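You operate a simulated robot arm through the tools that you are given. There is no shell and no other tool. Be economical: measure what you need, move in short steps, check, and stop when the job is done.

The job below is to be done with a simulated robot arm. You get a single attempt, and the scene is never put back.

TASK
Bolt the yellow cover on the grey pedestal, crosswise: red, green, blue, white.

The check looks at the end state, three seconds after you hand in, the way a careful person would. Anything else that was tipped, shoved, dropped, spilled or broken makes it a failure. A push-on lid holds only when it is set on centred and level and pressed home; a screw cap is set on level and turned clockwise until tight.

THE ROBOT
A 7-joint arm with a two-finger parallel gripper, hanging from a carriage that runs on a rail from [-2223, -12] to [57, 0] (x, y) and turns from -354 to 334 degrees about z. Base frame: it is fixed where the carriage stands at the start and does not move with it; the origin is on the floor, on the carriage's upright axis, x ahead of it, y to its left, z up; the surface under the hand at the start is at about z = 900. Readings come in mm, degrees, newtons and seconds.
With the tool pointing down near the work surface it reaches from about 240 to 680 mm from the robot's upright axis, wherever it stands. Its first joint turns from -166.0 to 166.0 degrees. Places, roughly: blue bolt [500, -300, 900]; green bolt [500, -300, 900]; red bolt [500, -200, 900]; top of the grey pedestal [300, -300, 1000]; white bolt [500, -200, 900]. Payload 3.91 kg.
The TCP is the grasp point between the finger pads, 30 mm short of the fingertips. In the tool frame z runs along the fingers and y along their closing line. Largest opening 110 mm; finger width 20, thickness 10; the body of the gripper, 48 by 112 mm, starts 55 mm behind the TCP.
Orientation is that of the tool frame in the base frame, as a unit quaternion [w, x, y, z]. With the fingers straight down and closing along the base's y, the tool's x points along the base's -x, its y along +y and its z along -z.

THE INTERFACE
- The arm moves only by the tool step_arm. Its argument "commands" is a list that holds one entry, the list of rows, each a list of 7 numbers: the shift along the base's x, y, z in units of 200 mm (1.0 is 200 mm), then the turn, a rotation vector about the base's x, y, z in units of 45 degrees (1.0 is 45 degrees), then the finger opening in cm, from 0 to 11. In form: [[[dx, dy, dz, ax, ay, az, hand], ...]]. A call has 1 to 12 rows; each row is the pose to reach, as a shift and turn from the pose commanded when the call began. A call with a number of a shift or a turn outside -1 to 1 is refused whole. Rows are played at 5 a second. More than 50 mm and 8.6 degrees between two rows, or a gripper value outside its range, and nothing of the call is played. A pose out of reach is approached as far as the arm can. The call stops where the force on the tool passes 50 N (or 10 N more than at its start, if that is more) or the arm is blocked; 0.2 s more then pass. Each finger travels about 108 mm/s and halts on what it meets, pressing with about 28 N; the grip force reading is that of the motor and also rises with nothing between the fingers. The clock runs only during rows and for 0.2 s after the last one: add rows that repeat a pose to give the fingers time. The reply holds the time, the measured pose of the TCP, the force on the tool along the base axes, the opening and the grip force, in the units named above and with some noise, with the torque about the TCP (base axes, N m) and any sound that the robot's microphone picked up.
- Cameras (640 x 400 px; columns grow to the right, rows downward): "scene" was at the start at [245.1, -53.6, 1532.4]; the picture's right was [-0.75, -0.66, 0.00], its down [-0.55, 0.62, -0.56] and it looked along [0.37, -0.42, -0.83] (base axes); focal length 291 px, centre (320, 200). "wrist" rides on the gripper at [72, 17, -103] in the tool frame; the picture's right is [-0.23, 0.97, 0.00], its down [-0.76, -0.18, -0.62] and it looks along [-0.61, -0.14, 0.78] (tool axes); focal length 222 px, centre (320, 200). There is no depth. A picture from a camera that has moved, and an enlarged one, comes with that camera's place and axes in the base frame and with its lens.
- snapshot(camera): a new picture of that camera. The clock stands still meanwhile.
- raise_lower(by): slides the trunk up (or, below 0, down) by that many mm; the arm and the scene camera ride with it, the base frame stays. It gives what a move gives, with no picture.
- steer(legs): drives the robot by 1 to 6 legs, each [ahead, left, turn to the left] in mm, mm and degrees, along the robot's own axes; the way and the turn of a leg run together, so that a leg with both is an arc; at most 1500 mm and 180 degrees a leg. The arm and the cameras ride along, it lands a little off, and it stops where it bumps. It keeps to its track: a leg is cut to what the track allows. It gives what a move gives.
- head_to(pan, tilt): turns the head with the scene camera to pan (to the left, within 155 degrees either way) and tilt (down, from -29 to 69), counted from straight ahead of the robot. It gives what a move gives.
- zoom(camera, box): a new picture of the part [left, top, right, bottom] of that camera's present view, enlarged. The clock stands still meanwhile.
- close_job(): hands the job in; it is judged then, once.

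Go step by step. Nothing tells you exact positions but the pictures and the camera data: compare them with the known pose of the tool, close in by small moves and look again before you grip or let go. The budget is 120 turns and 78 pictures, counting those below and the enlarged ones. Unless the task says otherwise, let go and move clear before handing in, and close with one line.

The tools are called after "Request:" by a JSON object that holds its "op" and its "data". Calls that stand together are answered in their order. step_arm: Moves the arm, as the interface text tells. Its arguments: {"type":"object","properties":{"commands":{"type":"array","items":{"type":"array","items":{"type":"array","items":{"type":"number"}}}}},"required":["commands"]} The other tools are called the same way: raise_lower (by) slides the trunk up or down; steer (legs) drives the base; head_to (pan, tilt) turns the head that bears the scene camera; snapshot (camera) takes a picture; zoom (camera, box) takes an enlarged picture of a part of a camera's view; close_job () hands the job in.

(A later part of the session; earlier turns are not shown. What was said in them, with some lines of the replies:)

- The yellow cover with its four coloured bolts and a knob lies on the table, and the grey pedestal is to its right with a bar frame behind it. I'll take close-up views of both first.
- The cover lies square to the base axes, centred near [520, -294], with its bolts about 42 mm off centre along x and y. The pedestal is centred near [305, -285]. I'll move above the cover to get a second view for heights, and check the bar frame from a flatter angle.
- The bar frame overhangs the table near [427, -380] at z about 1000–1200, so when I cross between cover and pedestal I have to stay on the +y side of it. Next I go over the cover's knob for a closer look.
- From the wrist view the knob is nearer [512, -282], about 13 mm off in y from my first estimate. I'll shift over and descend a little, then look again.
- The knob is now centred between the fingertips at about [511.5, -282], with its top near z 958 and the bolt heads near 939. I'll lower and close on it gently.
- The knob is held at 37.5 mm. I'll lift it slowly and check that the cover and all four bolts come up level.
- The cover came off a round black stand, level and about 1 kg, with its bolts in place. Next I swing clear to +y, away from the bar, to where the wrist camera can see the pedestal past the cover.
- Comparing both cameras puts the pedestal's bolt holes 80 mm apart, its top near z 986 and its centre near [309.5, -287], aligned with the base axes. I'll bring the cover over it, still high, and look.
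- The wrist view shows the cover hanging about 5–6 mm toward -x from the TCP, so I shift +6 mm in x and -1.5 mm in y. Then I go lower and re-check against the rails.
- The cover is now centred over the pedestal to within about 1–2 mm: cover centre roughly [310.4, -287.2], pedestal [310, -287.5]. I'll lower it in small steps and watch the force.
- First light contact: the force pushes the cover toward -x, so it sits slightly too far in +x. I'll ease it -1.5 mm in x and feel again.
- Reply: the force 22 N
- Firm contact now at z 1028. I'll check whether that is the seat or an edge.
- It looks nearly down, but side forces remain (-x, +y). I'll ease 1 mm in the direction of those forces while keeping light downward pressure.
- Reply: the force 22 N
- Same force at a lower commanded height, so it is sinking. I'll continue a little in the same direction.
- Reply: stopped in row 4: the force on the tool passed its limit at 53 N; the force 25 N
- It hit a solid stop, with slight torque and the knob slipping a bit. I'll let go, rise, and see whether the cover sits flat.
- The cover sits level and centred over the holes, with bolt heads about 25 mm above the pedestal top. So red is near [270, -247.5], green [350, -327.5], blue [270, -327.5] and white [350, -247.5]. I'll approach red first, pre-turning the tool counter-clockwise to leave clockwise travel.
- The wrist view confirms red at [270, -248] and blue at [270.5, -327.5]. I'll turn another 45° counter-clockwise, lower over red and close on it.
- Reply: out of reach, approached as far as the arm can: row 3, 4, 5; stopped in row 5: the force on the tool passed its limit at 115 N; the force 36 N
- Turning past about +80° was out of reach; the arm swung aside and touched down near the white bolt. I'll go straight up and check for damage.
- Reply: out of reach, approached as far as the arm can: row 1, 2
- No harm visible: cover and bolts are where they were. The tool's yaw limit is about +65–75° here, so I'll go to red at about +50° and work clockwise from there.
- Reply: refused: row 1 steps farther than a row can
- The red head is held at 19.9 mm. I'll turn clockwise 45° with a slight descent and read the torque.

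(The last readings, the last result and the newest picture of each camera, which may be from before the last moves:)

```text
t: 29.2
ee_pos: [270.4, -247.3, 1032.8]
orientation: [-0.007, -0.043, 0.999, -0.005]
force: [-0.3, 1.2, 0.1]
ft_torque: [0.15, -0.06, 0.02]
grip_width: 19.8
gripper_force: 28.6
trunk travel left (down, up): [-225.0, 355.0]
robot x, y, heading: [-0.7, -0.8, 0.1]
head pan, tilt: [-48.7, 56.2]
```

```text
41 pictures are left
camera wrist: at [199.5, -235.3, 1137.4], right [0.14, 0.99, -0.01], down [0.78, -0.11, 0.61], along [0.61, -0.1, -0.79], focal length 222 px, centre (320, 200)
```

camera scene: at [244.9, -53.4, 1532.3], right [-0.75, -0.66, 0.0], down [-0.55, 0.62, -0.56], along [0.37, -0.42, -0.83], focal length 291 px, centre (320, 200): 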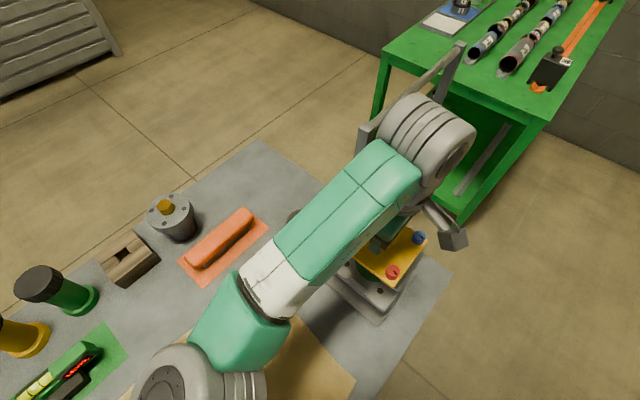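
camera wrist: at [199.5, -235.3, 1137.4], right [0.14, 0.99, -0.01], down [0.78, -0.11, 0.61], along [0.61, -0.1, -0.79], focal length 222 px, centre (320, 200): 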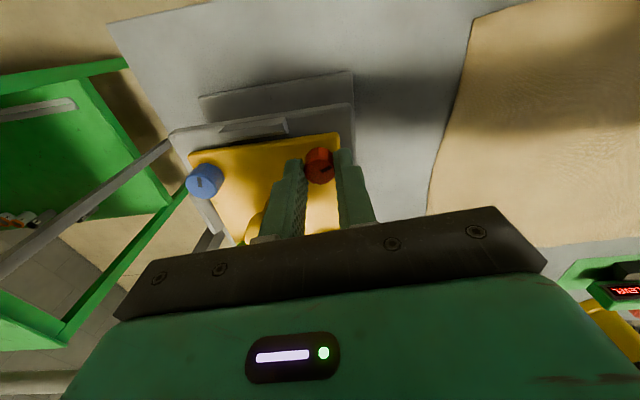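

Request:
{"op": "zoom", "data": {"camera": "wrist", "box": [180, 120, 380, 245]}}

Request:
{"op": "step_arm", "data": {"commands": [[[0, 0, 0, 0, 0, -0.17, 1], [0, 0, 0, 0, 0, -0.34, 1], [0, 0, 0, 0, 0, -0.51, 1], [0, 0, 0, 0, 0, -0.68, 1], [0, 0, 0, 0, 0, -0.84, 1], [0, 0, 0, 0, 0, -1, 1], [0, 0, 0, 0, 0, -1, 1]]]}}

Request:
{"op": "zoom", "data": {"camera": "wrist", "box": [180, 120, 380, 245]}}

```text
3.20 times, centred on (280, 182) of wrist
camera zoom: at [199.5, -235.3, 1137.4], right [0.14, 0.99, -0.01], down [0.78, -0.11, 0.61], along [0.61, -0.1, -0.79], focal length 711 px, centre (448, 256)
```

zoom: 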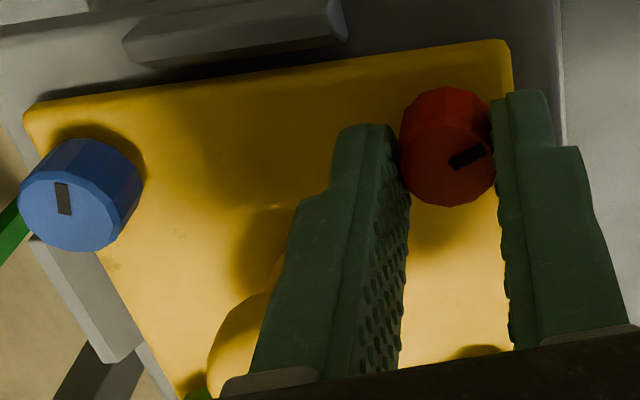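

```text
t: 30.8
ee_pos: [271.4, -247.6, 1033.5]
orientation: [-0.009, 0.343, 0.939, -0.003]
force: [-1.0, -4.0, -6.9]
ft_torque: [0.19, 0.21, 0.02]
grip_width: 19.9
gripper_force: 28.7
trunk travel left (down, up): [-225.0, 355.0]
robot x, y, heading: [-0.7, -1.4, 0.2]
head pan, tilt: [-48.7, 56.2]
```

```text
3.20 times, centred on (280, 182) of wrist
camera zoom: at [229.0, -187.9, 1137.5], right [0.8, 0.6, -0.01], down [0.48, -0.63, 0.61], along [0.36, -0.5, -0.79], focal length 711 px, centre (448, 256)
```

zoom: 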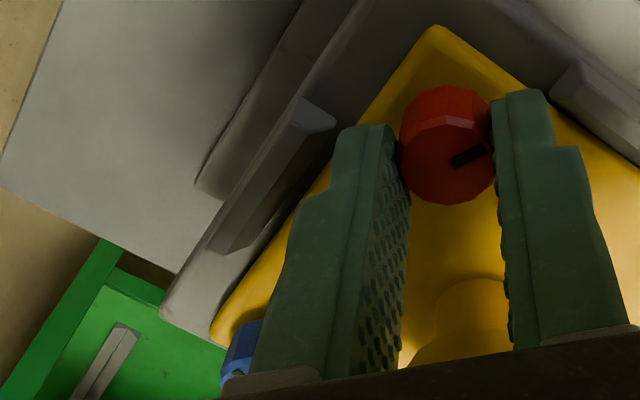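

The bolt turns with the fingers, 90° so far, and pulls the tool down as it threads in. I'll keep turning and follow it down.

Request:
{"op": "step_arm", "data": {"commands": [[[0, 0, -0.003, 0, 0, -0.17, 1], [0, 0, -0.004, 0, 0, -0.34, 1], [0, 0, -0.005, 0, 0, -0.51, 1], [0, 0, -0.006, 0, 0, -0.68, 1], [0, 0, -0.007, 0, 0, -0.84, 1], [0, 0, -0.008, 0, 0, -1, 1], [0, 0, -0.008, 0, 0, -1, 1]]]}}

Request:
{"op": "step_arm", "data": {"commands": [[[0, 0, -0.001, 0, 0, -0.17, 1], [0, 0, -0.002, 0, 0, -0.34, 1], [0, 0, -0.003, 0, 0, -0.51, 1], [0, 0, -0.004, 0, 0, -0.68, 1], [0, 0, -0.005, 0, 0, -0.84, 1], [0, 0, -0.005, 0, 0, -1, 1], [0, 0, -0.005, 0, 0, -1, 1]]]}}

Request:
{"op": "zoom", "data": {"camera": "wrist", "box": [180, 120, 380, 245]}}

```text
t: 32.4
ee_pos: [269.6, -247.1, 1030.8]
orientation: [-0.009, 0.677, 0.736, 0.001]
force: [-5.2, 0.7, 0.2]
ft_torque: [-0.35, -0.06, 0.01]
grip_width: 19.7
gripper_force: 28.1
trunk travel left (down, up): [-225.0, 355.0]
robot x, y, heading: [-0.2, -0.4, -0.0]
head pan, tilt: [-48.7, 56.2]
```

```text
t: 34.0
ee_pos: [269.3, -246.3, 1031.1]
orientation: [-0.008, 0.907, 0.422, 0.004]
force: [-4.0, 1.5, -0.1]
ft_torque: [0.0, 0.02, 0.0]
grip_width: 19.7
gripper_force: 28.0
trunk travel left (down, up): [-225.0, 355.0]
robot x, y, heading: [0.8, 0.5, 0.1]
head pan, tilt: [-48.7, 56.2]
```

```text
3.20 times, centred on (280, 182) of wrist
camera zoom: at [330.9, -204.4, 1135.2], right [0.6, -0.8, -0.01], down [-0.63, -0.48, 0.61], along [-0.5, -0.36, -0.79], focal length 711 px, centre (448, 256)
```

zoom: 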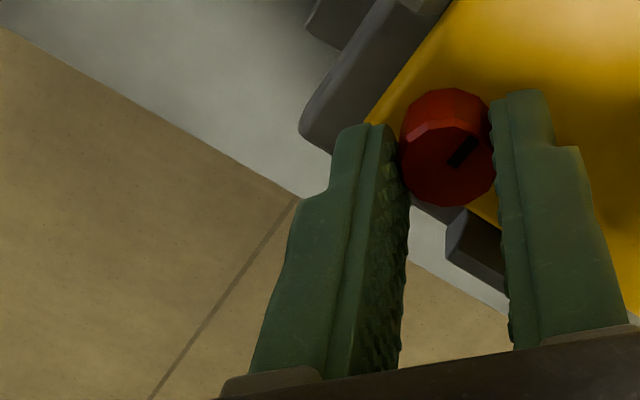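

After 180° the slot lags the fingers slightly, so resistance is rising. I'll turn on and compare again.

Request:
{"op": "step_arm", "data": {"commands": [[[0, 0, 0, 0, 0, -0.17, 0.5], [0, 0, -0.001, 0, 0, -0.34, 0.5], [0, 0, -0.002, 0, 0, -0.51, 0.5], [0, 0, -0.003, 0, 0, -0.68, 0.5], [0, 0, -0.003, 0, 0, -0.84, 0.5], [0, 0, -0.003, 0, 0, -1, 0.5]]]}}

Request:
{"op": "zoom", "data": {"camera": "wrist", "box": [180, 120, 380, 245]}}

```text
t: 35.4
ee_pos: [269.4, -248.2, 1029.7]
orientation: [-0.004, 0.999, 0.043, 0.007]
force: [0.1, 2.5, 0.7]
ft_torque: [-0.15, -0.18, 0.22]
grip_width: 19.7
gripper_force: 27.9
trunk travel left (down, up): [-225.0, 355.0]
robot x, y, heading: [0.0, 0.2, 0.1]
head pan, tilt: [-48.7, 56.2]
```

```text
3.20 times, centred on (280, 182) of wrist
camera zoom: at [344.2, -259.0, 1134.4], right [-0.14, -0.99, -0.01], down [-0.78, 0.11, 0.61], along [-0.61, 0.1, -0.79], focal length 711 px, centre (448, 256)
```

zoom: 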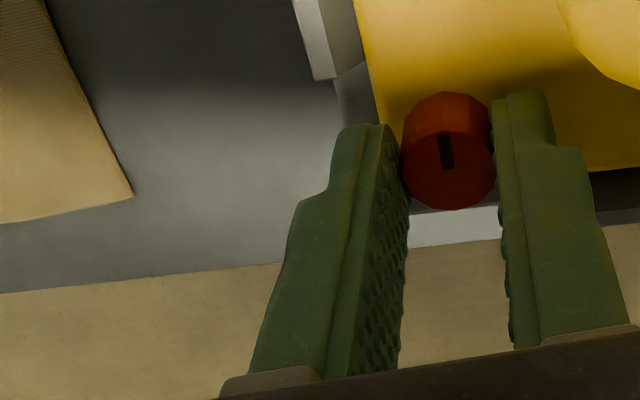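

The bolt stopped while the fingers slipped a full 45°, so red is tight at about 160°. I'll release, rise and check that its head is seated.

Request:
{"op": "step_arm", "data": {"commands": [[[0, 0, 0, 0, 0, 0, 4], [0, 0, 0, 0, 0, 0, 4], [0, 0, 0.2, 0, 0, 0.15, 4], [-0.05, 0.1, 0.35, 0, 0, 0.3, 4], [-0.1, 0.2, 0.35, 0, 0, 0.45, 4], [-0.1, 0.4, 0.35, 0, 0, 0.6, 4], [-0.1, 0.55, 0.35, 0, 0, 0.75, 4], [-0.1, 0.7, 0.35, 0, 0, 0.9, 4], [-0.1, 0.7, 0.35, 0, 0, 1, 4]]]}}

Request:
{"op": "zoom", "data": {"camera": "scene", "box": [330, 210, 430, 310]}}

```text
t: 37.4
ee_pos: [250.4, -107.2, 1099.2]
orientation: [-0.008, 0.906, 0.423, 0.004]
force: [1.0, -0.1, 0.0]
ft_torque: [0.0, 0.01, 0.02]
grip_width: 40.2
gripper_force: 0.0
trunk travel left (down, up): [-225.0, 355.0]
robot x, y, heading: [-4.6, -0.5, 0.2]
head pan, tilt: [-48.7, 56.2]
```

```text
4.00 times, centred on (380, 260) of scene
camera zoom: at [244.9, -53.5, 1532.4], right [-0.75, -0.66, 0.0], down [-0.55, 0.62, -0.56], along [0.37, -0.42, -0.83], focal length 1165 px, centre (80, -40)
```

zoom: 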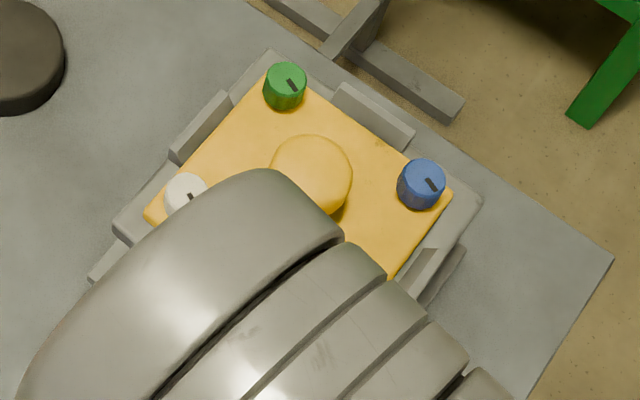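

The arm hides red, so I'll inspect it later. I now unwind the wrist counter-clockwise while travelling to green at a safe height.

Request:
{"op": "step_arm", "data": {"commands": [[[0, 0, 0, 0, 0, 0.17, 4], [0, -0.05, 0.05, 0, 0, 0.34, 4], [0, -0.1, 0.1, 0, 0, 0.51, 4], [0.05, -0.1, 0.1, 0, 0, 0.68, 4], [0.1, -0.1, 0.1, 0, 0, 0.84, 4], [0.1, -0.1, 0.1, 0, 0, 1, 4]]]}}

Request:
{"op": "step_arm", "data": {"commands": [[[0.03, -0.08, 0, 0, 0, 0.17, 4], [0.06, -0.16, 0, 0, 0, 0.34, 4], [0.09, -0.24, 0, 0, 0, 0.51, 4], [0.12, -0.32, 0, 0, 0, 0.68, 4], [0.15, -0.4, 0, 0, 0, 0.84, 4], [0.18, -0.48, 0, 0, 0, 1, 4]]]}}

Request:
{"op": "step_arm", "data": {"commands": [[[0.03, -0.08, 0, 0, 0, 0.17, 4], [0.06, -0.16, 0, 0, 0, 0.34, 4], [0.09, -0.24, 0, 0, 0, 0.51, 4], [0.12, -0.32, 0, 0, 0, 0.68, 4], [0.15, -0.4, 0, 0, 0, 0.84, 4], [0.2, -0.5, 0, 0, 0, 1, 4]]]}}

Request:
{"op": "snapshot", "data": {"camera": "wrist"}}

```text
t: 38.8
ee_pos: [270.7, -127.2, 1120.6]
orientation: [-0.008, 0.674, 0.738, 0.002]
force: [0.8, 0.5, -0.2]
ft_torque: [-0.01, 0.04, -0.03]
grip_width: 40.0
gripper_force: 0.0
trunk travel left (down, up): [-225.0, 355.0]
robot x, y, heading: [3.0, 0.5, -0.1]
head pan, tilt: [-48.7, 56.2]
```

```text
t: 40.2
ee_pos: [307.3, -223.8, 1118.7]
orientation: [-0.008, 0.34, 0.94, -0.002]
force: [0.0, 0.2, -0.3]
ft_torque: [-0.01, 0.01, 0.0]
grip_width: 40.0
gripper_force: 0.1
trunk travel left (down, up): [-225.0, 355.0]
robot x, y, heading: [-3.2, 1.2, 0.0]
head pan, tilt: [-48.7, 56.2]
```

```text
t: 41.6
ee_pos: [345.3, -322.8, 1119.8]
orientation: [-0.006, -0.045, 0.999, -0.005]
force: [0.3, -0.7, -0.7]
ft_torque: [0.0, -0.03, 0.02]
grip_width: 40.3
gripper_force: 0.1
trunk travel left (down, up): [-225.0, 355.0]
robot x, y, heading: [3.3, -1.3, -0.1]
head pan, tilt: [-48.7, 56.2]
```

```text
35 pictures are left
camera wrist: at [274.3, -311.3, 1224.5], right [0.14, 0.99, -0.01], down [0.78, -0.1, 0.61], along [0.61, -0.1, -0.79], focal length 222 px, centre (320, 200)
```

wrist: 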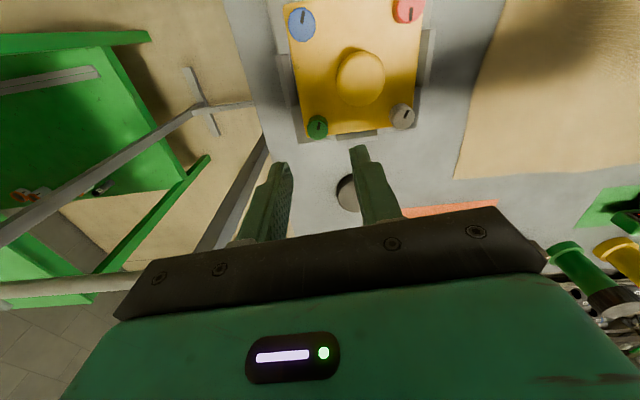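

Green is at about [350.4, -328.5], matching the estimate. I'll turn to about +45°, lower onto it and grip.

Request:
{"op": "step_arm", "data": {"commands": [[[0.025, -0.027, 0, 0, 0, 0.18, 4], [0.025, -0.027, 0, 0, 0, 0.36, 4], [0.025, -0.027, 0, 0, 0, 0.54, 4], [0.025, -0.027, -0.1, 0, 0, 0.72, 4], [0.025, -0.027, -0.2, 0, 0, 0.88, 4], [0.025, -0.027, -0.32, 0, 0, 0.88, 4], [0.025, -0.027, -0.435, 0, 0, 0.88, 4], [0.025, -0.027, -0.435, 0, 0, 0.88, 4], [0.025, -0.027, -0.435, 0, 0, 0.88, 0.5], [0.025, -0.027, -0.435, 0, 0, 0.88, 0.5], [0.025, -0.027, -0.435, 0, 0, 0.88, 0.5]]]}}

Request:
{"op": "zoom", "data": {"camera": "wrist", "box": [180, 120, 380, 245]}}

```text
t: 44.0
ee_pos: [349.4, -327.1, 1030.8]
orientation: [-0.005, -0.38, 0.925, -0.006]
force: [-10.4, 11.2, 7.9]
ft_torque: [0.47, 0.43, 0.02]
grip_width: 19.8
gripper_force: 27.7
trunk travel left (down, up): [-225.0, 355.0]
robot x, y, heading: [-1.8, -0.0, -0.0]
head pan, tilt: [-48.7, 56.2]
```

```text
3.20 times, centred on (280, 182) of wrist
camera zoom: at [287.9, -364.7, 1136.6], right [-0.52, 0.85, -0.01], down [0.67, 0.42, 0.61], along [0.53, 0.31, -0.79], focal length 711 px, centre (448, 256)
```

zoom: 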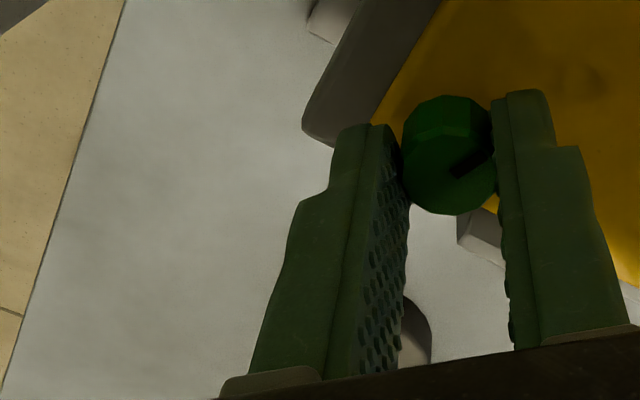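

Green is gripped with about 15 N of side load; I'll relax that by a millimetre while turning.

Request:
{"op": "step_arm", "data": {"commands": [[[-0.006, 0.006, 0, 0, 0, -0.17, 0.5], [-0.006, 0.006, 0, 0, 0, -0.34, 0.5], [-0.006, 0.006, 0, 0, 0, -0.51, 0.5], [-0.006, 0.006, 0, 0, 0, -0.68, 0.5], [-0.006, 0.006, 0, 0, 0, -0.84, 0.5], [-0.006, 0.006, 0, 0, 0, -1, 0.5]]]}}

Request:
{"op": "step_arm", "data": {"commands": [[[0, 0, 0, 0, 0, -0.17, 0.5], [0, 0, -0.001, 0, 0, -0.34, 0.5], [0, 0, -0.002, 0, 0, -0.51, 0.5], [0, 0, -0.003, 0, 0, -0.68, 0.5], [0, 0, -0.004, 0, 0, -0.84, 0.5], [0, 0, -0.004, 0, 0, -1, 0.5]]]}}

Request:
{"op": "step_arm", "data": {"commands": [[[0, 0, 0, 0, 0, -0.17, 0.5], [0, 0, -0.001, 0, 0, -0.34, 0.5], [0, 0, -0.002, 0, 0, -0.51, 0.5], [0, 0, -0.003, 0, 0, -0.68, 0.5], [0, 0, -0.004, 0, 0, -0.84, 0.5], [0, 0, -0.004, 0, 0, -1, 0.5]]]}}

Request:
{"op": "zoom", "data": {"camera": "wrist", "box": [180, 120, 380, 245]}}

```text
t: 45.4
ee_pos: [349.7, -326.2, 1031.9]
orientation: [-0.007, 0.004, 1.0, -0.004]
force: [-3.0, 2.3, 1.3]
ft_torque: [0.28, -0.03, 0.02]
grip_width: 19.7
gripper_force: 28.4
trunk travel left (down, up): [-225.0, 355.0]
robot x, y, heading: [0.6, -0.8, 0.1]
head pan, tilt: [-48.7, 56.2]
```

```text
t: 46.8
ee_pos: [350.2, -326.9, 1030.6]
orientation: [-0.009, 0.387, 0.922, -0.001]
force: [0.3, 1.5, -10.7]
ft_torque: [0.09, -0.26, 0.03]
grip_width: 19.6
gripper_force: 28.0
trunk travel left (down, up): [-225.0, 355.0]
robot x, y, heading: [-3.0, -0.5, -0.3]
head pan, tilt: [-48.7, 56.2]
```

```text
t: 48.2
ee_pos: [350.4, -325.9, 1032.3]
orientation: [-0.008, 0.711, 0.703, 0.0]
force: [0.3, 1.9, -6.5]
ft_torque: [-0.21, -0.27, 0.05]
grip_width: 19.8
gripper_force: 27.7
trunk travel left (down, up): [-225.0, 355.0]
robot x, y, heading: [3.6, 1.5, -0.2]
head pan, tilt: [-48.7, 56.2]
```

```text
3.20 times, centred on (280, 182) of wrist
camera zoom: at [370.0, -255.8, 1135.6], right [0.97, -0.24, -0.01], down [-0.18, -0.77, 0.61], along [-0.15, -0.59, -0.79], focal length 711 px, centre (448, 256)
```

zoom: 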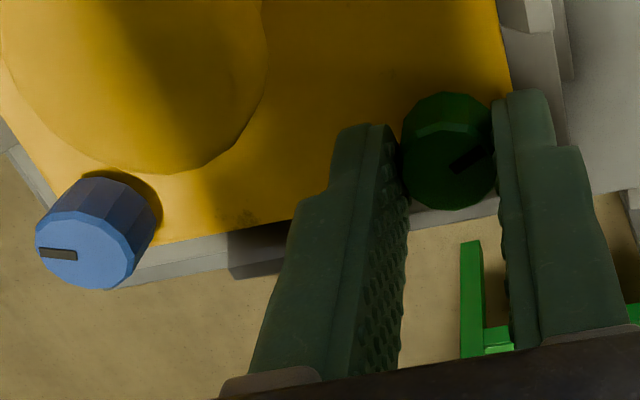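

Green has turned 135° without slip. I'll continue.

Request:
{"op": "step_arm", "data": {"commands": [[[0, 0, -0.002, 0, 0, -0.17, 0.5], [0, 0, -0.003, 0, 0, -0.34, 0.5], [0, 0, -0.004, 0, 0, -0.51, 0.5], [0, 0, -0.005, 0, 0, -0.68, 0.5], [0, 0, -0.006, 0, 0, -0.84, 0.5], [0, 0, -0.007, 0, 0, -1, 0.5]]]}}

Request:
{"op": "zoom", "data": {"camera": "wrist", "box": [180, 120, 380, 245]}}

```text
t: 49.6
ee_pos: [349.4, -327.9, 1030.5]
orientation: [-0.008, 0.926, 0.378, 0.005]
force: [-4.4, 1.7, 0.9]
ft_torque: [0.04, 0.02, 0.2]
grip_width: 19.7
gripper_force: 27.6
trunk travel left (down, up): [-225.0, 355.0]
robot x, y, heading: [-1.1, -1.1, -0.4]
head pan, tilt: [-48.7, 56.2]
```

```text
3.20 times, centred on (280, 182) of wrist
camera zoom: at [414.1, -290.8, 1134.4], right [0.52, -0.85, -0.01], down [-0.67, -0.42, 0.61], along [-0.53, -0.31, -0.79], focal length 711 px, centre (448, 256)
```

zoom: 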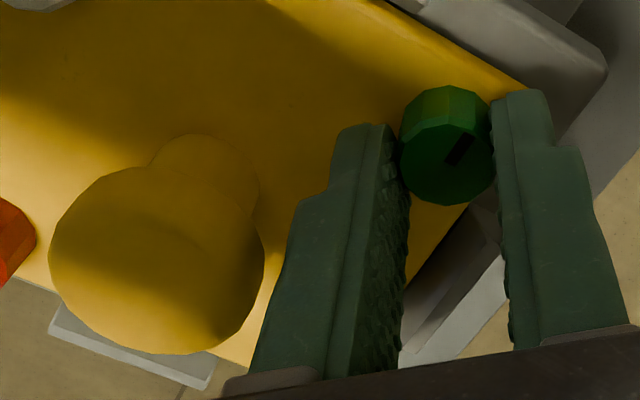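

Green slips at the same point, about 165°, with 0.2 N m holding. I'll add a small extra turn to be sure, then release and rise.

Request:
{"op": "step_arm", "data": {"commands": [[[0, 0, 0, 0, 0, -0.15, 0.5], [0, 0, 0, 0, 0, -0.3, 0.5], [0, 0, 0, 0, 0, -0.45, 0.5], [0, 0, 0, 0, 0, -0.45, 0.5]]]}}

Request:
{"op": "zoom", "data": {"camera": "wrist", "box": [180, 120, 380, 245]}}

Request:
{"op": "step_arm", "data": {"commands": [[[0, 0, 0, 0, 0, 0, 4], [0, 0, 0, 0, 0, 0, 4], [0, 0, 0.2, 0, 0, 0.15, 4], [-0.05, 0.03, 0.4, 0, 0, 0.3, 4], [-0.1, 0.03, 0.4, 0, 0, 0.45, 4], [-0.2, 0.03, 0.4, 0, 0, 0.6, 4], [-0.3, 0.03, 0.4, 0, 0, 0.75, 4], [-0.37, 0.03, 0.4, 0, 0, 0.9, 4], [-0.4, 0.0, 0.4, 0, 0, 1, 4]]]}}

```text
t: 50.6
ee_pos: [350.2, -327.8, 1028.8]
orientation: [-0.007, 0.978, 0.21, 0.005]
force: [-3.7, 4.6, 0.8]
ft_torque: [-0.03, 0.07, 0.02]
grip_width: 19.9
gripper_force: 27.6
trunk travel left (down, up): [-225.0, 355.0]
robot x, y, heading: [1.0, -1.0, 0.3]
head pan, tilt: [-48.7, 56.2]
```

```text
3.20 times, centred on (280, 182) of wrist
camera zoom: at [423.4, -314.6, 1134.2], right [0.19, -0.98, -0.01], down [-0.77, -0.16, 0.61], along [-0.61, -0.11, -0.79], focal length 711 px, centre (448, 256)
```

zoom: 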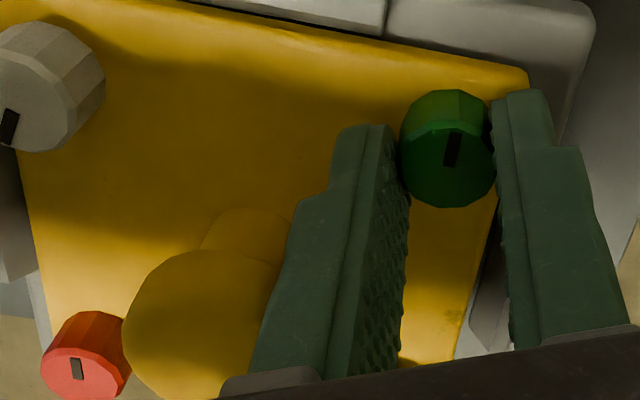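

```text
t: 52.6
ee_pos: [270.6, -326.2, 1108.2]
orientation: [-0.008, 0.822, 0.569, 0.003]
force: [-0.7, -0.2, -0.1]
ft_torque: [0.03, 0.03, -0.01]
grip_width: 39.8
gripper_force: 0.1
trunk travel left (down, up): [-225.0, 355.0]
robot x, y, heading: [-1.4, -0.9, -0.2]
head pan, tilt: [-48.7, 56.2]
```

Green is tight too: it held still while the fingers slipped. I'm above blue now and will unwind the wrist to about +42°.

Request:
{"op": "step_arm", "data": {"commands": [[[0, 0, 0, 0, 0, 0.17, 4], [0, 0, 0, 0, 0, 0.34, 4], [0, 0, 0, 0, 0, 0.51, 4], [0, 0, 0, 0, 0, 0.68, 4], [0, 0, 0, 0, 0, 0.84, 4], [0, 0, 0, 0, 0, 1, 4]]]}}

Request:
{"op": "step_arm", "data": {"commands": [[[0, 0, 0, 0, 0, 0.17, 4], [0, 0, 0, 0, 0, 0.34, 4], [0, 0, 0, 0, 0, 0.51, 4], [0, 0, 0, 0, 0, 0.68, 4], [0, 0, 0, 0, 0, 0.84, 4], [0, 0, 0, 0, 0, 1, 4]]]}}

Request:
{"op": "step_arm", "data": {"commands": [[[0, 0, 0, 0, 0, 0.17, 4], [0, 0, 0, 0, 0, 0.34, 4], [0, 0, 0, 0, 0, 0.51, 4], [0, 0, 0, 0, 0, 0.68, 4], [0, 0, 0, 0, 0, 0.84, 4], [0, 0, 0, 0, 0, 1, 4]]]}}

Request:
{"op": "snapshot", "data": {"camera": "wrist"}}

```text
t: 54.0
ee_pos: [271.1, -327.6, 1109.7]
orientation: [-0.008, 0.541, 0.841, 0.0]
force: [0.7, -0.1, 0.5]
ft_torque: [0.02, -0.03, -0.04]
grip_width: 40.2
gripper_force: 0.1
trunk travel left (down, up): [-225.0, 355.0]
robot x, y, heading: [-0.8, 1.9, -0.2]
head pan, tilt: [-48.7, 56.2]
```

```text
t: 55.4
ee_pos: [270.1, -328.3, 1110.1]
orientation: [-0.007, 0.178, 0.984, -0.003]
force: [-0.1, 0.7, -0.2]
ft_torque: [-0.01, 0.02, -0.03]
grip_width: 40.0
gripper_force: 0.1
trunk travel left (down, up): [-225.0, 355.0]
robot x, y, heading: [-1.1, -0.4, -0.2]
head pan, tilt: [-48.7, 56.2]
```

```text
t: 56.8
ee_pos: [271.1, -327.0, 1108.9]
orientation: [-0.006, -0.212, 0.977, -0.006]
force: [0.3, -0.5, 0.3]
ft_torque: [0.03, 0.02, 0.01]
grip_width: 39.8
gripper_force: 0.0
trunk travel left (down, up): [-225.0, 355.0]
robot x, y, heading: [0.6, 3.4, 0.2]
head pan, tilt: [-48.7, 56.2]
```

```text
30 pictures are left
camera wrist: at [199.5, -340.5, 1214.7], right [-0.2, 0.98, -0.01], down [0.77, 0.16, 0.61], along [0.6, 0.11, -0.79], focal length 222 px, centre (320, 200)
```

wrist: 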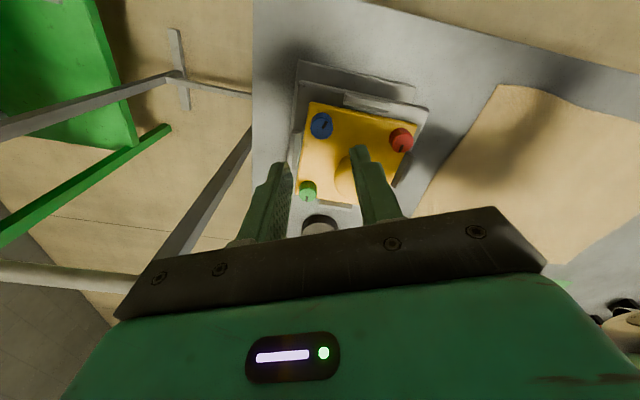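

Blue is directly below at [270, -328]. I'll turn the last bit, lower and grip.

Request:
{"op": "step_arm", "data": {"commands": [[[0, 0, -0.05, 0, 0, 0.15, 4], [0, 0, -0.12, 0, 0, 0.3, 4], [0, 0, -0.2, 0, 0, 0.4, 4], [0, 0, -0.3, 0, 0, 0.4, 4], [0, 0, -0.385, 0, 0, 0.4, 4], [0, 0, -0.385, 0, 0, 0.4, 4], [0, 0, -0.385, 0, 0, 0.4, 0.5], [0, 0, -0.385, 0, 0, 0.4, 0.5], [0, 0, -0.385, 0, 0, 0.4, 0.5]]]}}

Request:
{"op": "zoom", "data": {"camera": "wrist", "box": [180, 120, 380, 245]}}

```text
t: 58.8
ee_pos: [269.7, -326.7, 1031.0]
orientation: [-0.006, -0.361, 0.932, -0.006]
force: [-3.2, 5.8, 0.5]
ft_torque: [0.5, -0.11, -0.02]
grip_width: 20.0
gripper_force: 27.9
trunk travel left (down, up): [-225.0, 355.0]
robot x, y, heading: [1.2, -1.0, -0.0]
head pan, tilt: [-48.7, 56.2]
```

```text
3.20 times, centred on (280, 182) of wrist
camera zoom: at [206.9, -361.7, 1135.9], right [-0.49, 0.87, -0.01], down [0.69, 0.39, 0.61], along [0.54, 0.29, -0.79], focal length 711 px, centre (448, 256)
```

zoom: 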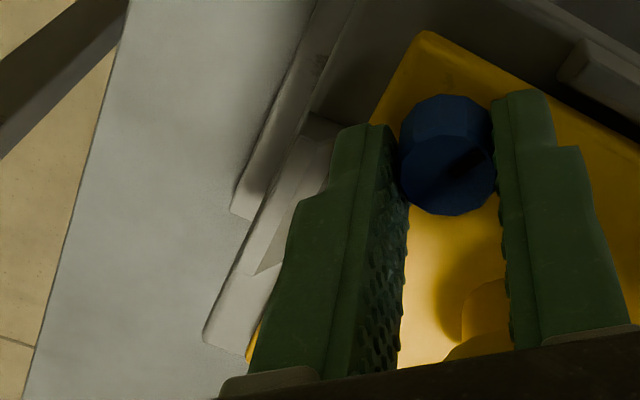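

Blue is gripped cleanly; I'll turn it clockwise in the same way.

Request:
{"op": "step_arm", "data": {"commands": [[[-0.002, 0.003, 0, 0, 0, -0.17, 0.5], [-0.002, 0.003, 0, 0, 0, -0.34, 0.5], [-0.002, 0.003, 0, 0, 0, -0.51, 0.5], [-0.002, 0.003, 0, 0, 0, -0.68, 0.5], [-0.002, 0.003, 0, 0, 0, -0.84, 0.5], [-0.002, 0.003, 0, 0, 0, -1, 0.5]]]}}

Request:
{"op": "step_arm", "data": {"commands": [[[0, 0, 0, 0, 0, -0.17, 0.5], [0, 0, -0.001, 0, 0, -0.34, 0.5], [0, 0, -0.002, 0, 0, -0.51, 0.5], [0, 0, -0.003, 0, 0, -0.68, 0.5], [0, 0, -0.004, 0, 0, -0.84, 0.5], [0, 0, -0.004, 0, 0, -1, 0.5]]]}}

Request:
{"op": "step_arm", "data": {"commands": [[[0, 0, 0, 0, 0, -0.17, 0.5], [0, 0, -0.001, 0, 0, -0.34, 0.5], [0, 0, -0.002, 0, 0, -0.51, 0.5], [0, 0, -0.003, 0, 0, -0.68, 0.5], [0, 0, -0.004, 0, 0, -0.84, 0.5], [0, 0, -0.004, 0, 0, -1, 0.5]]]}}

Request:
{"op": "step_arm", "data": {"commands": [[[0, 0, -0.002, 0, 0, -0.17, 0.5], [0, 0, -0.003, 0, 0, -0.34, 0.5], [0, 0, -0.004, 0, 0, -0.51, 0.5], [0, 0, -0.005, 0, 0, -0.68, 0.5], [0, 0, -0.006, 0, 0, -0.84, 0.5], [0, 0, -0.007, 0, 0, -1, 0.5]]]}}

Request:
{"op": "zoom", "data": {"camera": "wrist", "box": [180, 120, 380, 245]}}

```text
t: 60.2
ee_pos: [269.6, -326.1, 1032.4]
orientation: [-0.008, 0.023, 1.0, -0.004]
force: [3.2, -2.5, -8.6]
ft_torque: [0.11, -0.18, 0.06]
grip_width: 19.7
gripper_force: 28.1
trunk travel left (down, up): [-225.0, 355.0]
robot x, y, heading: [5.0, -1.8, -0.2]
head pan, tilt: [-48.7, 56.2]
```

```text
t: 61.6
ee_pos: [270.0, -326.7, 1031.3]
orientation: [-0.009, 0.405, 0.914, -0.002]
force: [2.6, -2.1, -4.0]
ft_torque: [-0.37, -0.01, -0.01]
grip_width: 19.6
gripper_force: 28.1
trunk travel left (down, up): [-225.0, 355.0]
robot x, y, heading: [-2.1, -0.0, -0.0]
head pan, tilt: [-48.7, 56.2]
```

```text
t: 63.0
ee_pos: [269.4, -327.0, 1031.2]
orientation: [-0.008, 0.724, 0.689, 0.001]
force: [3.4, -4.2, -5.8]
ft_torque: [-0.43, 0.12, 0.03]
grip_width: 19.9
gripper_force: 28.2
trunk travel left (down, up): [-225.0, 355.0]
robot x, y, heading: [1.1, -2.9, 0.0]
head pan, tilt: [-48.7, 56.2]
```

```text
t: 64.4
ee_pos: [269.5, -326.3, 1029.6]
orientation: [-0.007, 0.933, 0.36, 0.005]
force: [-2.9, 1.0, 2.8]
ft_torque: [0.15, -0.13, 0.24]
grip_width: 20.1
gripper_force: 27.6
trunk travel left (down, up): [-225.0, 355.0]
robot x, y, heading: [-2.4, -1.3, -0.4]
head pan, tilt: [-48.7, 56.2]
```

```text
3.20 times, centred on (280, 182) of wrist
camera zoom: at [336.0, -292.7, 1134.2], right [0.49, -0.87, -0.01], down [-0.69, -0.39, 0.61], along [-0.54, -0.29, -0.79], focal length 711 px, centre (448, 256)
```

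zoom: 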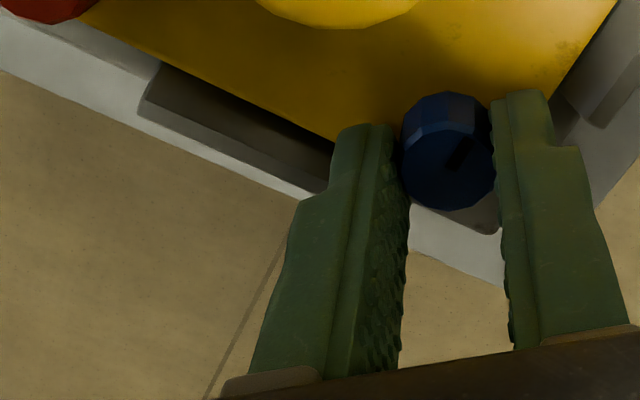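

Blue has reached the same slip point at 0.24 N m. I'll give it the extra turn, then release, rise and travel to white while unwinding.

Request:
{"op": "step_arm", "data": {"commands": [[[0, 0, 0, 0, 0, -0.15, 0.5], [0, 0, 0, 0, 0, -0.3, 0.5], [0, 0, 0, 0, 0, -0.45, 0.5], [0, 0, 0, 0, 0, -0.6, 0.5], [0, 0, 0, 0, 0, -0.6, 0.5]]]}}

Request:
{"op": "zoom", "data": {"camera": "wrist", "box": [180, 120, 380, 245]}}

Request:
{"op": "step_arm", "data": {"commands": [[[0, 0, 0, 0, 0, 0, 4], [0, 0, 0, 0, 0, 0, 4], [0, 0, 0.2, 0, 0, 0.15, 4], [0, 0, 0.4, 0, 0, 0.3, 4], [0.05, 0.05, 0.4, 0, 0, 0.45, 4], [0.15, 0.15, 0.4, 0, 0, 0.6, 4], [0.25, 0.25, 0.4, 0, 0, 0.75, 4], [0.35, 0.35, 0.4, 0, 0, 0.9, 4], [0.403, 0.4, 0.4, 0, 0, 1, 4]]]}}

Request:
{"op": "step_arm", "data": {"commands": [[[0, 0, 0, 0, 0, 0.17, 4], [0, 0, 0, 0, 0, 0.34, 4], [0, 0, 0, 0, 0, 0.51, 4], [0, 0, 0, 0, 0, 0.68, 4], [0, 0, 0, 0, 0, 0.84, 4], [0, 0, 0, 0, 0, 1, 4]]]}}

Request:
{"op": "step_arm", "data": {"commands": [[[0, 0, 0, 0, 0, 0.17, 4], [0, 0, 0, 0, 0, 0.34, 4], [0, 0, 0, 0, 0, 0.51, 4], [0, 0, 0, 0, 0, 0.68, 4], [0, 0, 0, 0, 0, 0.84, 4], [0, 0, 0, 0, 0, 1, 4]]]}}

Request:
{"op": "step_arm", "data": {"commands": [[[0, 0, 0, 0, 0, 0.17, 4], [0, 0, 0, 0, 0, 0.34, 4], [0, 0, 0, 0, 0, 0.51, 4], [0, 0, 0, 0, 0, 0.68, 4], [0, 0, 0, 0, 0, 0.84, 4], [0, 0, 0, 0, 0, 1, 4]]]}}

Request:
{"op": "snapshot", "data": {"camera": "wrist"}}

```text
t: 65.6
ee_pos: [269.9, -328.6, 1029.2]
orientation: [-0.006, 0.991, 0.133, 0.006]
force: [0.3, 0.5, -0.3]
ft_torque: [-0.01, 0.0, 0.06]
grip_width: 19.4
gripper_force: 28.3
trunk travel left (down, up): [-225.0, 355.0]
robot x, y, heading: [1.4, 0.6, -0.1]
head pan, tilt: [-48.7, 56.2]
```

```text
3.20 times, centred on (280, 182) of wrist
camera zoom: at [344.9, -325.8, 1133.7], right [0.04, -1.0, -0.01], down [-0.79, -0.04, 0.61], along [-0.61, -0.01, -0.79], focal length 711 px, centre (448, 256)
```

zoom: 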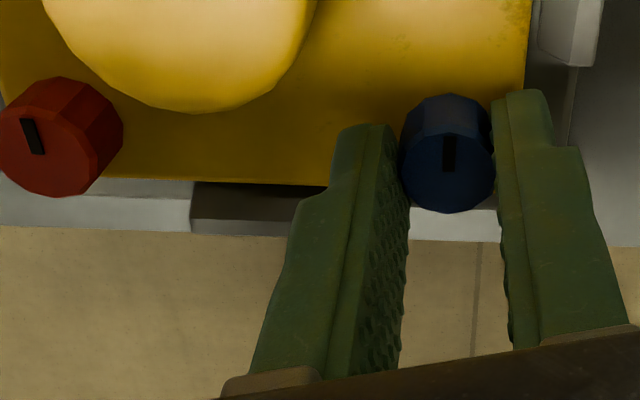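

```text
t: 67.6
ee_pos: [351.7, -248.1, 1107.6]
orientation: [-0.007, 0.864, 0.503, 0.004]
force: [1.1, -0.1, 0.3]
ft_torque: [0.0, 0.01, 0.01]
grip_width: 40.1
gripper_force: 0.0
trunk travel left (down, up): [-225.0, 355.0]
robot x, y, heading: [1.8, -1.0, -0.1]
head pan, tilt: [-48.7, 56.2]
```

```text
t: 69.0
ee_pos: [350.5, -247.8, 1109.7]
orientation: [-0.009, 0.605, 0.796, 0.0]
force: [-0.6, 0.7, 0.1]
ft_torque: [0.02, 0.0, -0.03]
grip_width: 39.9
gripper_force: 0.1
trunk travel left (down, up): [-225.0, 355.0]
robot x, y, heading: [-2.8, -0.1, -0.0]
head pan, tilt: [-48.7, 56.2]
```

```text
t: 70.4
ee_pos: [350.6, -247.1, 1109.9]
orientation: [-0.008, 0.255, 0.967, -0.003]
force: [-1.0, -0.4, 0.1]
ft_torque: [0.02, 0.0, 0.06]
grip_width: 39.9
gripper_force: 0.0
trunk travel left (down, up): [-225.0, 355.0]
robot x, y, heading: [-1.8, -1.1, -0.0]
head pan, tilt: [-48.7, 56.2]
```

```text
t: 71.8
ee_pos: [351.2, -246.8, 1110.3]
orientation: [-0.006, -0.135, 0.991, -0.005]
force: [0.3, -0.4, 0.6]
ft_torque: [-0.02, 0.01, 0.01]
grip_width: 40.0
gripper_force: 0.0
trunk travel left (down, up): [-225.0, 355.0]
robot x, y, heading: [2.2, -1.9, -0.3]
head pan, tilt: [-48.7, 56.2]
```

```text
26 pictures are left
camera wrist: at [278.9, -248.9, 1214.4], right [-0.04, 1.0, -0.01], down [0.79, 0.04, 0.61], along [0.61, 0.02, -0.79], focal length 222 px, centre (320, 200)
```

wrist: 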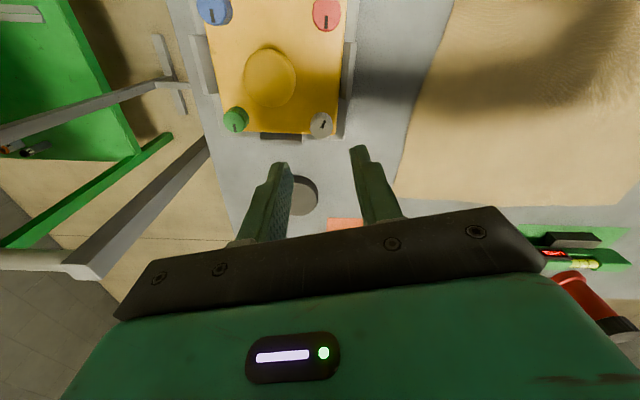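

White is at about [349, -247]. I'll turn to +45°, lower and grip.

Request:
{"op": "step_arm", "data": {"commands": [[[-0.007, 0, 0, 0, 0, 0.17, 4], [-0.007, 0, -0.05, 0, 0, 0.34, 4], [-0.007, 0, -0.12, 0, 0, 0.51, 4], [-0.007, 0, -0.2, 0, 0, 0.65, 4], [-0.007, 0, -0.3, 0, 0, 0.65, 4], [-0.007, 0, -0.39, 0, 0, 0.65, 4], [-0.007, 0, -0.39, 0, 0, 0.65, 4], [-0.007, 0, -0.39, 0, 0, 0.65, 0.5], [-0.007, 0, -0.39, 0, 0, 0.65, 0.5], [-0.007, 0, -0.39, 0, 0, 0.65, 0.5]]]}}

Request:
{"op": "zoom", "data": {"camera": "wrist", "box": [180, 120, 380, 245]}}

```text
t: 74.0
ee_pos: [350.4, -246.9, 1030.2]
orientation: [-0.005, -0.38, 0.925, -0.007]
force: [-2.0, 2.4, 1.6]
ft_torque: [0.43, -0.08, 0.0]
grip_width: 20.0
gripper_force: 27.4
trunk travel left (down, up): [-225.0, 355.0]
robot x, y, heading: [0.6, -0.9, -0.0]
head pan, tilt: [-48.7, 56.2]
```

```text
3.20 times, centred on (280, 182) of wrist
camera zoom: at [288.3, -284.2, 1135.7], right [-0.52, 0.85, -0.01], down [0.67, 0.42, 0.61], along [0.53, 0.31, -0.79], focal length 711 px, centre (448, 256)
```

zoom: 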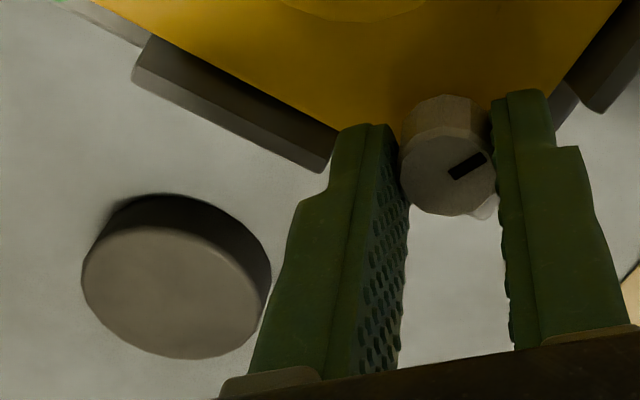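

White is gripped with its slot like the others at the start. I'll turn it clockwise.

Request:
{"op": "step_arm", "data": {"commands": [[[-0.001, 0.001, 0, 0, 0, -0.17, 0.5], [-0.001, 0.001, 0, 0, 0, -0.34, 0.5], [-0.001, 0.001, 0, 0, 0, -0.51, 0.5], [-0.001, 0.001, 0, 0, 0, -0.68, 0.5], [-0.001, 0.001, 0, 0, 0, -0.84, 0.5], [-0.001, 0.001, 0, 0, 0, -1, 0.5]]]}}

Request:
{"op": "step_arm", "data": {"commands": [[[0, 0, 0, 0, 0, -0.17, 0.5], [0, 0, -0.001, 0, 0, -0.34, 0.5], [0, 0, -0.002, 0, 0, -0.51, 0.5], [0, 0, -0.003, 0, 0, -0.68, 0.5], [0, 0, -0.004, 0, 0, -0.84, 0.5], [0, 0, -0.004, 0, 0, -1, 0.5]]]}}

Request:
{"op": "step_arm", "data": {"commands": [[[0, 0, 0, 0, 0, -0.17, 0.5], [0, 0, -0.001, 0, 0, -0.34, 0.5], [0, 0, -0.002, 0, 0, -0.51, 0.5], [0, 0, -0.003, 0, 0, -0.68, 0.5], [0, 0, -0.004, 0, 0, -0.84, 0.5], [0, 0, -0.004, 0, 0, -1, 0.5]]]}}

Request:
{"op": "step_arm", "data": {"commands": [[[0, 0, -0.002, 0, 0, -0.17, 0.5], [0, 0, -0.003, 0, 0, -0.34, 0.5], [0, 0, -0.004, 0, 0, -0.51, 0.5], [0, 0, -0.005, 0, 0, -0.68, 0.5], [0, 0, -0.006, 0, 0, -0.84, 0.5], [0, 0, -0.007, 0, 0, -1, 0.5]]]}}

Request:
{"op": "step_arm", "data": {"commands": [[[0, 0, 0, 0, 0, -0.15, 0.5], [0, 0, 0, 0, 0, -0.3, 0.5], [0, 0, 0, 0, 0, -0.45, 0.5], [0, 0, 0, 0, 0, -0.6, 0.5], [0, 0, 0, 0, 0, -0.6, 0.5]]]}}

Request:
{"op": "zoom", "data": {"camera": "wrist", "box": [180, 120, 380, 245]}}

```text
t: 75.4
ee_pos: [348.7, -246.8, 1031.9]
orientation: [-0.008, 0.005, 1.0, -0.005]
force: [7.5, -5.7, -7.0]
ft_torque: [0.05, -0.51, 0.05]
grip_width: 20.0
gripper_force: 27.7
trunk travel left (down, up): [-225.0, 355.0]
robot x, y, heading: [-2.5, 1.6, -0.2]
head pan, tilt: [-48.7, 56.2]
```

```text
t: 76.8
ee_pos: [348.9, -246.2, 1031.6]
orientation: [-0.008, 0.386, 0.922, -0.001]
force: [5.7, -3.3, -2.9]
ft_torque: [0.06, -0.37, 0.03]
grip_width: 19.8
gripper_force: 27.5
trunk travel left (down, up): [-225.0, 355.0]
robot x, y, heading: [4.1, 1.9, -0.1]
head pan, tilt: [-48.7, 56.2]
```

```text
t: 78.2
ee_pos: [348.8, -246.4, 1029.9]
orientation: [-0.008, 0.71, 0.704, 0.002]
force: [4.8, -2.3, -5.2]
ft_torque: [0.28, -0.45, 0.03]
grip_width: 19.5
gripper_force: 27.8
trunk travel left (down, up): [-225.0, 355.0]
robot x, y, heading: [1.6, 0.2, 0.0]
head pan, tilt: [-48.7, 56.2]
```

```text
t: 79.6
ee_pos: [349.9, -246.8, 1029.7]
orientation: [-0.008, 0.925, 0.379, 0.005]
force: [-2.1, 1.2, 5.8]
ft_torque: [-0.24, 0.23, 0.17]
grip_width: 20.0
gripper_force: 28.4
trunk travel left (down, up): [-225.0, 355.0]
robot x, y, heading: [1.5, 0.6, 0.1]
head pan, tilt: [-48.7, 56.2]
```

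```text
t: 80.8
ee_pos: [348.9, -247.8, 1028.8]
orientation: [-0.005, 0.988, 0.152, 0.006]
force: [1.6, -1.6, -0.4]
ft_torque: [-0.19, 0.09, 0.03]
grip_width: 19.6
gripper_force: 27.6
trunk travel left (down, up): [-225.0, 355.0]
robot x, y, heading: [1.3, -0.9, 0.0]
head pan, tilt: [-48.7, 56.2]
```

```text
3.20 times, centred on (280, 182) of wrist
camera zoom: at [423.0, -243.0, 1133.1], right [0.08, -1.0, -0.01], down [-0.79, -0.07, 0.61], along [-0.61, -0.04, -0.79], focal length 711 px, centre (448, 256)
```

zoom: 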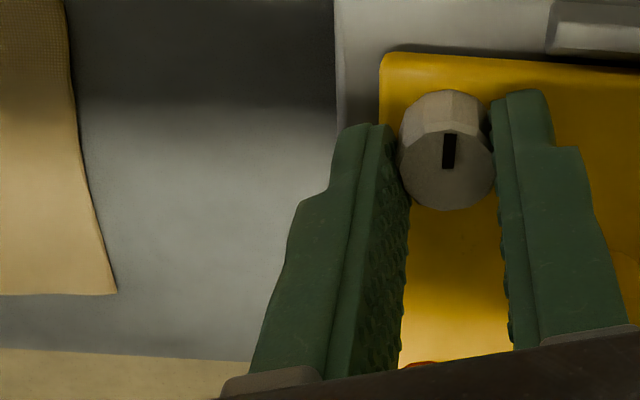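

White has stopped as well, with its slot lagging like the others. I'll release, rise and move clear for a final inspection.

Request:
{"op": "step_arm", "data": {"commands": [[[0, 0, 0, 0, 0, 0, 4], [0, 0, 0, 0, 0, 0, 4], [0, 0, 0.2, 0, 0, 0, 4], [0, 0.05, 0.4, 0, 0, 0.1, 4], [0.02, 0.25, 0.5, 0, 0, 0.2, 4], [0.1, 0.45, 0.5, 0, 0, 0.35, 4], [0.2, 0.65, 0.5, 0, 0, 0.5, 4], [0.3, 0.85, 0.5, 0, 0, 0.65, 4], [0.4, 1, 0.5, 0, 0, 0.8, 4], [0.4, 1, 0.5, 0, 0, 0.9, 4]]]}}

Request:
{"op": "zoom", "data": {"camera": "scene", "box": [330, 210, 430, 310]}}

Request:
{"op": "snapshot", "data": {"camera": "scene"}}

```text
t: 83.0
ee_pos: [428.9, -45.8, 1129.0]
orientation: [-0.008, 0.874, 0.487, 0.004]
force: [-0.1, 0.1, -0.1]
ft_torque: [0.0, 0.0, 0.02]
grip_width: 40.0
gripper_force: 0.0
trunk travel left (down, up): [-225.0, 355.0]
robot x, y, heading: [0.2, 1.1, 0.0]
head pan, tilt: [-48.7, 56.2]
```

```text
4.00 times, centred on (380, 260) of scene
camera zoom: at [245.0, -53.6, 1532.4], right [-0.75, -0.66, 0.0], down [-0.55, 0.62, -0.56], along [0.37, -0.42, -0.83], focal length 1165 px, centre (80, -40)
```

zoom: 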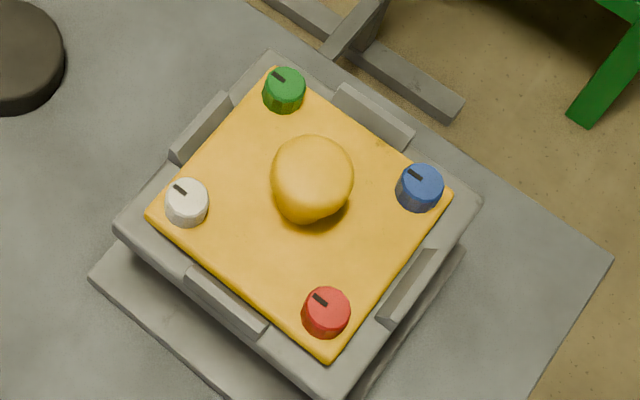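

```text
22 pictures are left
camera scene: at [245.0, -53.6, 1532.4], right [-0.75, -0.66, 0.0], down [-0.55, 0.62, -0.56], along [0.37, -0.42, -0.83], focal length 291 px, centre (320, 200)
```

scene: 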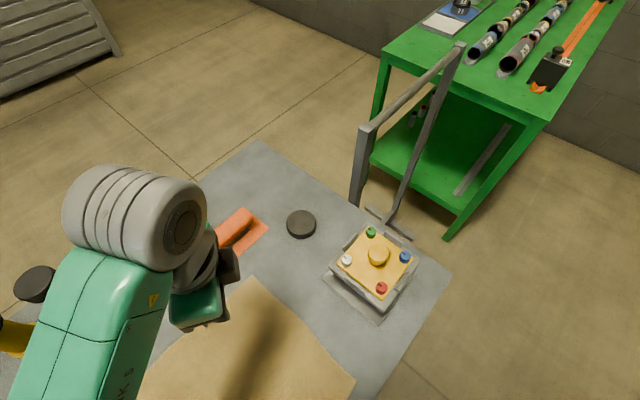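

All four bolts stopped at the same angle with their heads down. The cover sits level between the rails, nothing else has moved, and the gripper is clear, so I'll hand in.

Request:
{"op": "close_job", "data": {}}

```text
The job is handed in.
```

The yellow cover is bolted on the grey pedestal, tightened crosswise in the order red, green, blue, white. The gripper is clear and nothing was visibly disturbed. An out-of-reach move did press a fingertip near the white bolt at one point, but the pictures showed no shift.
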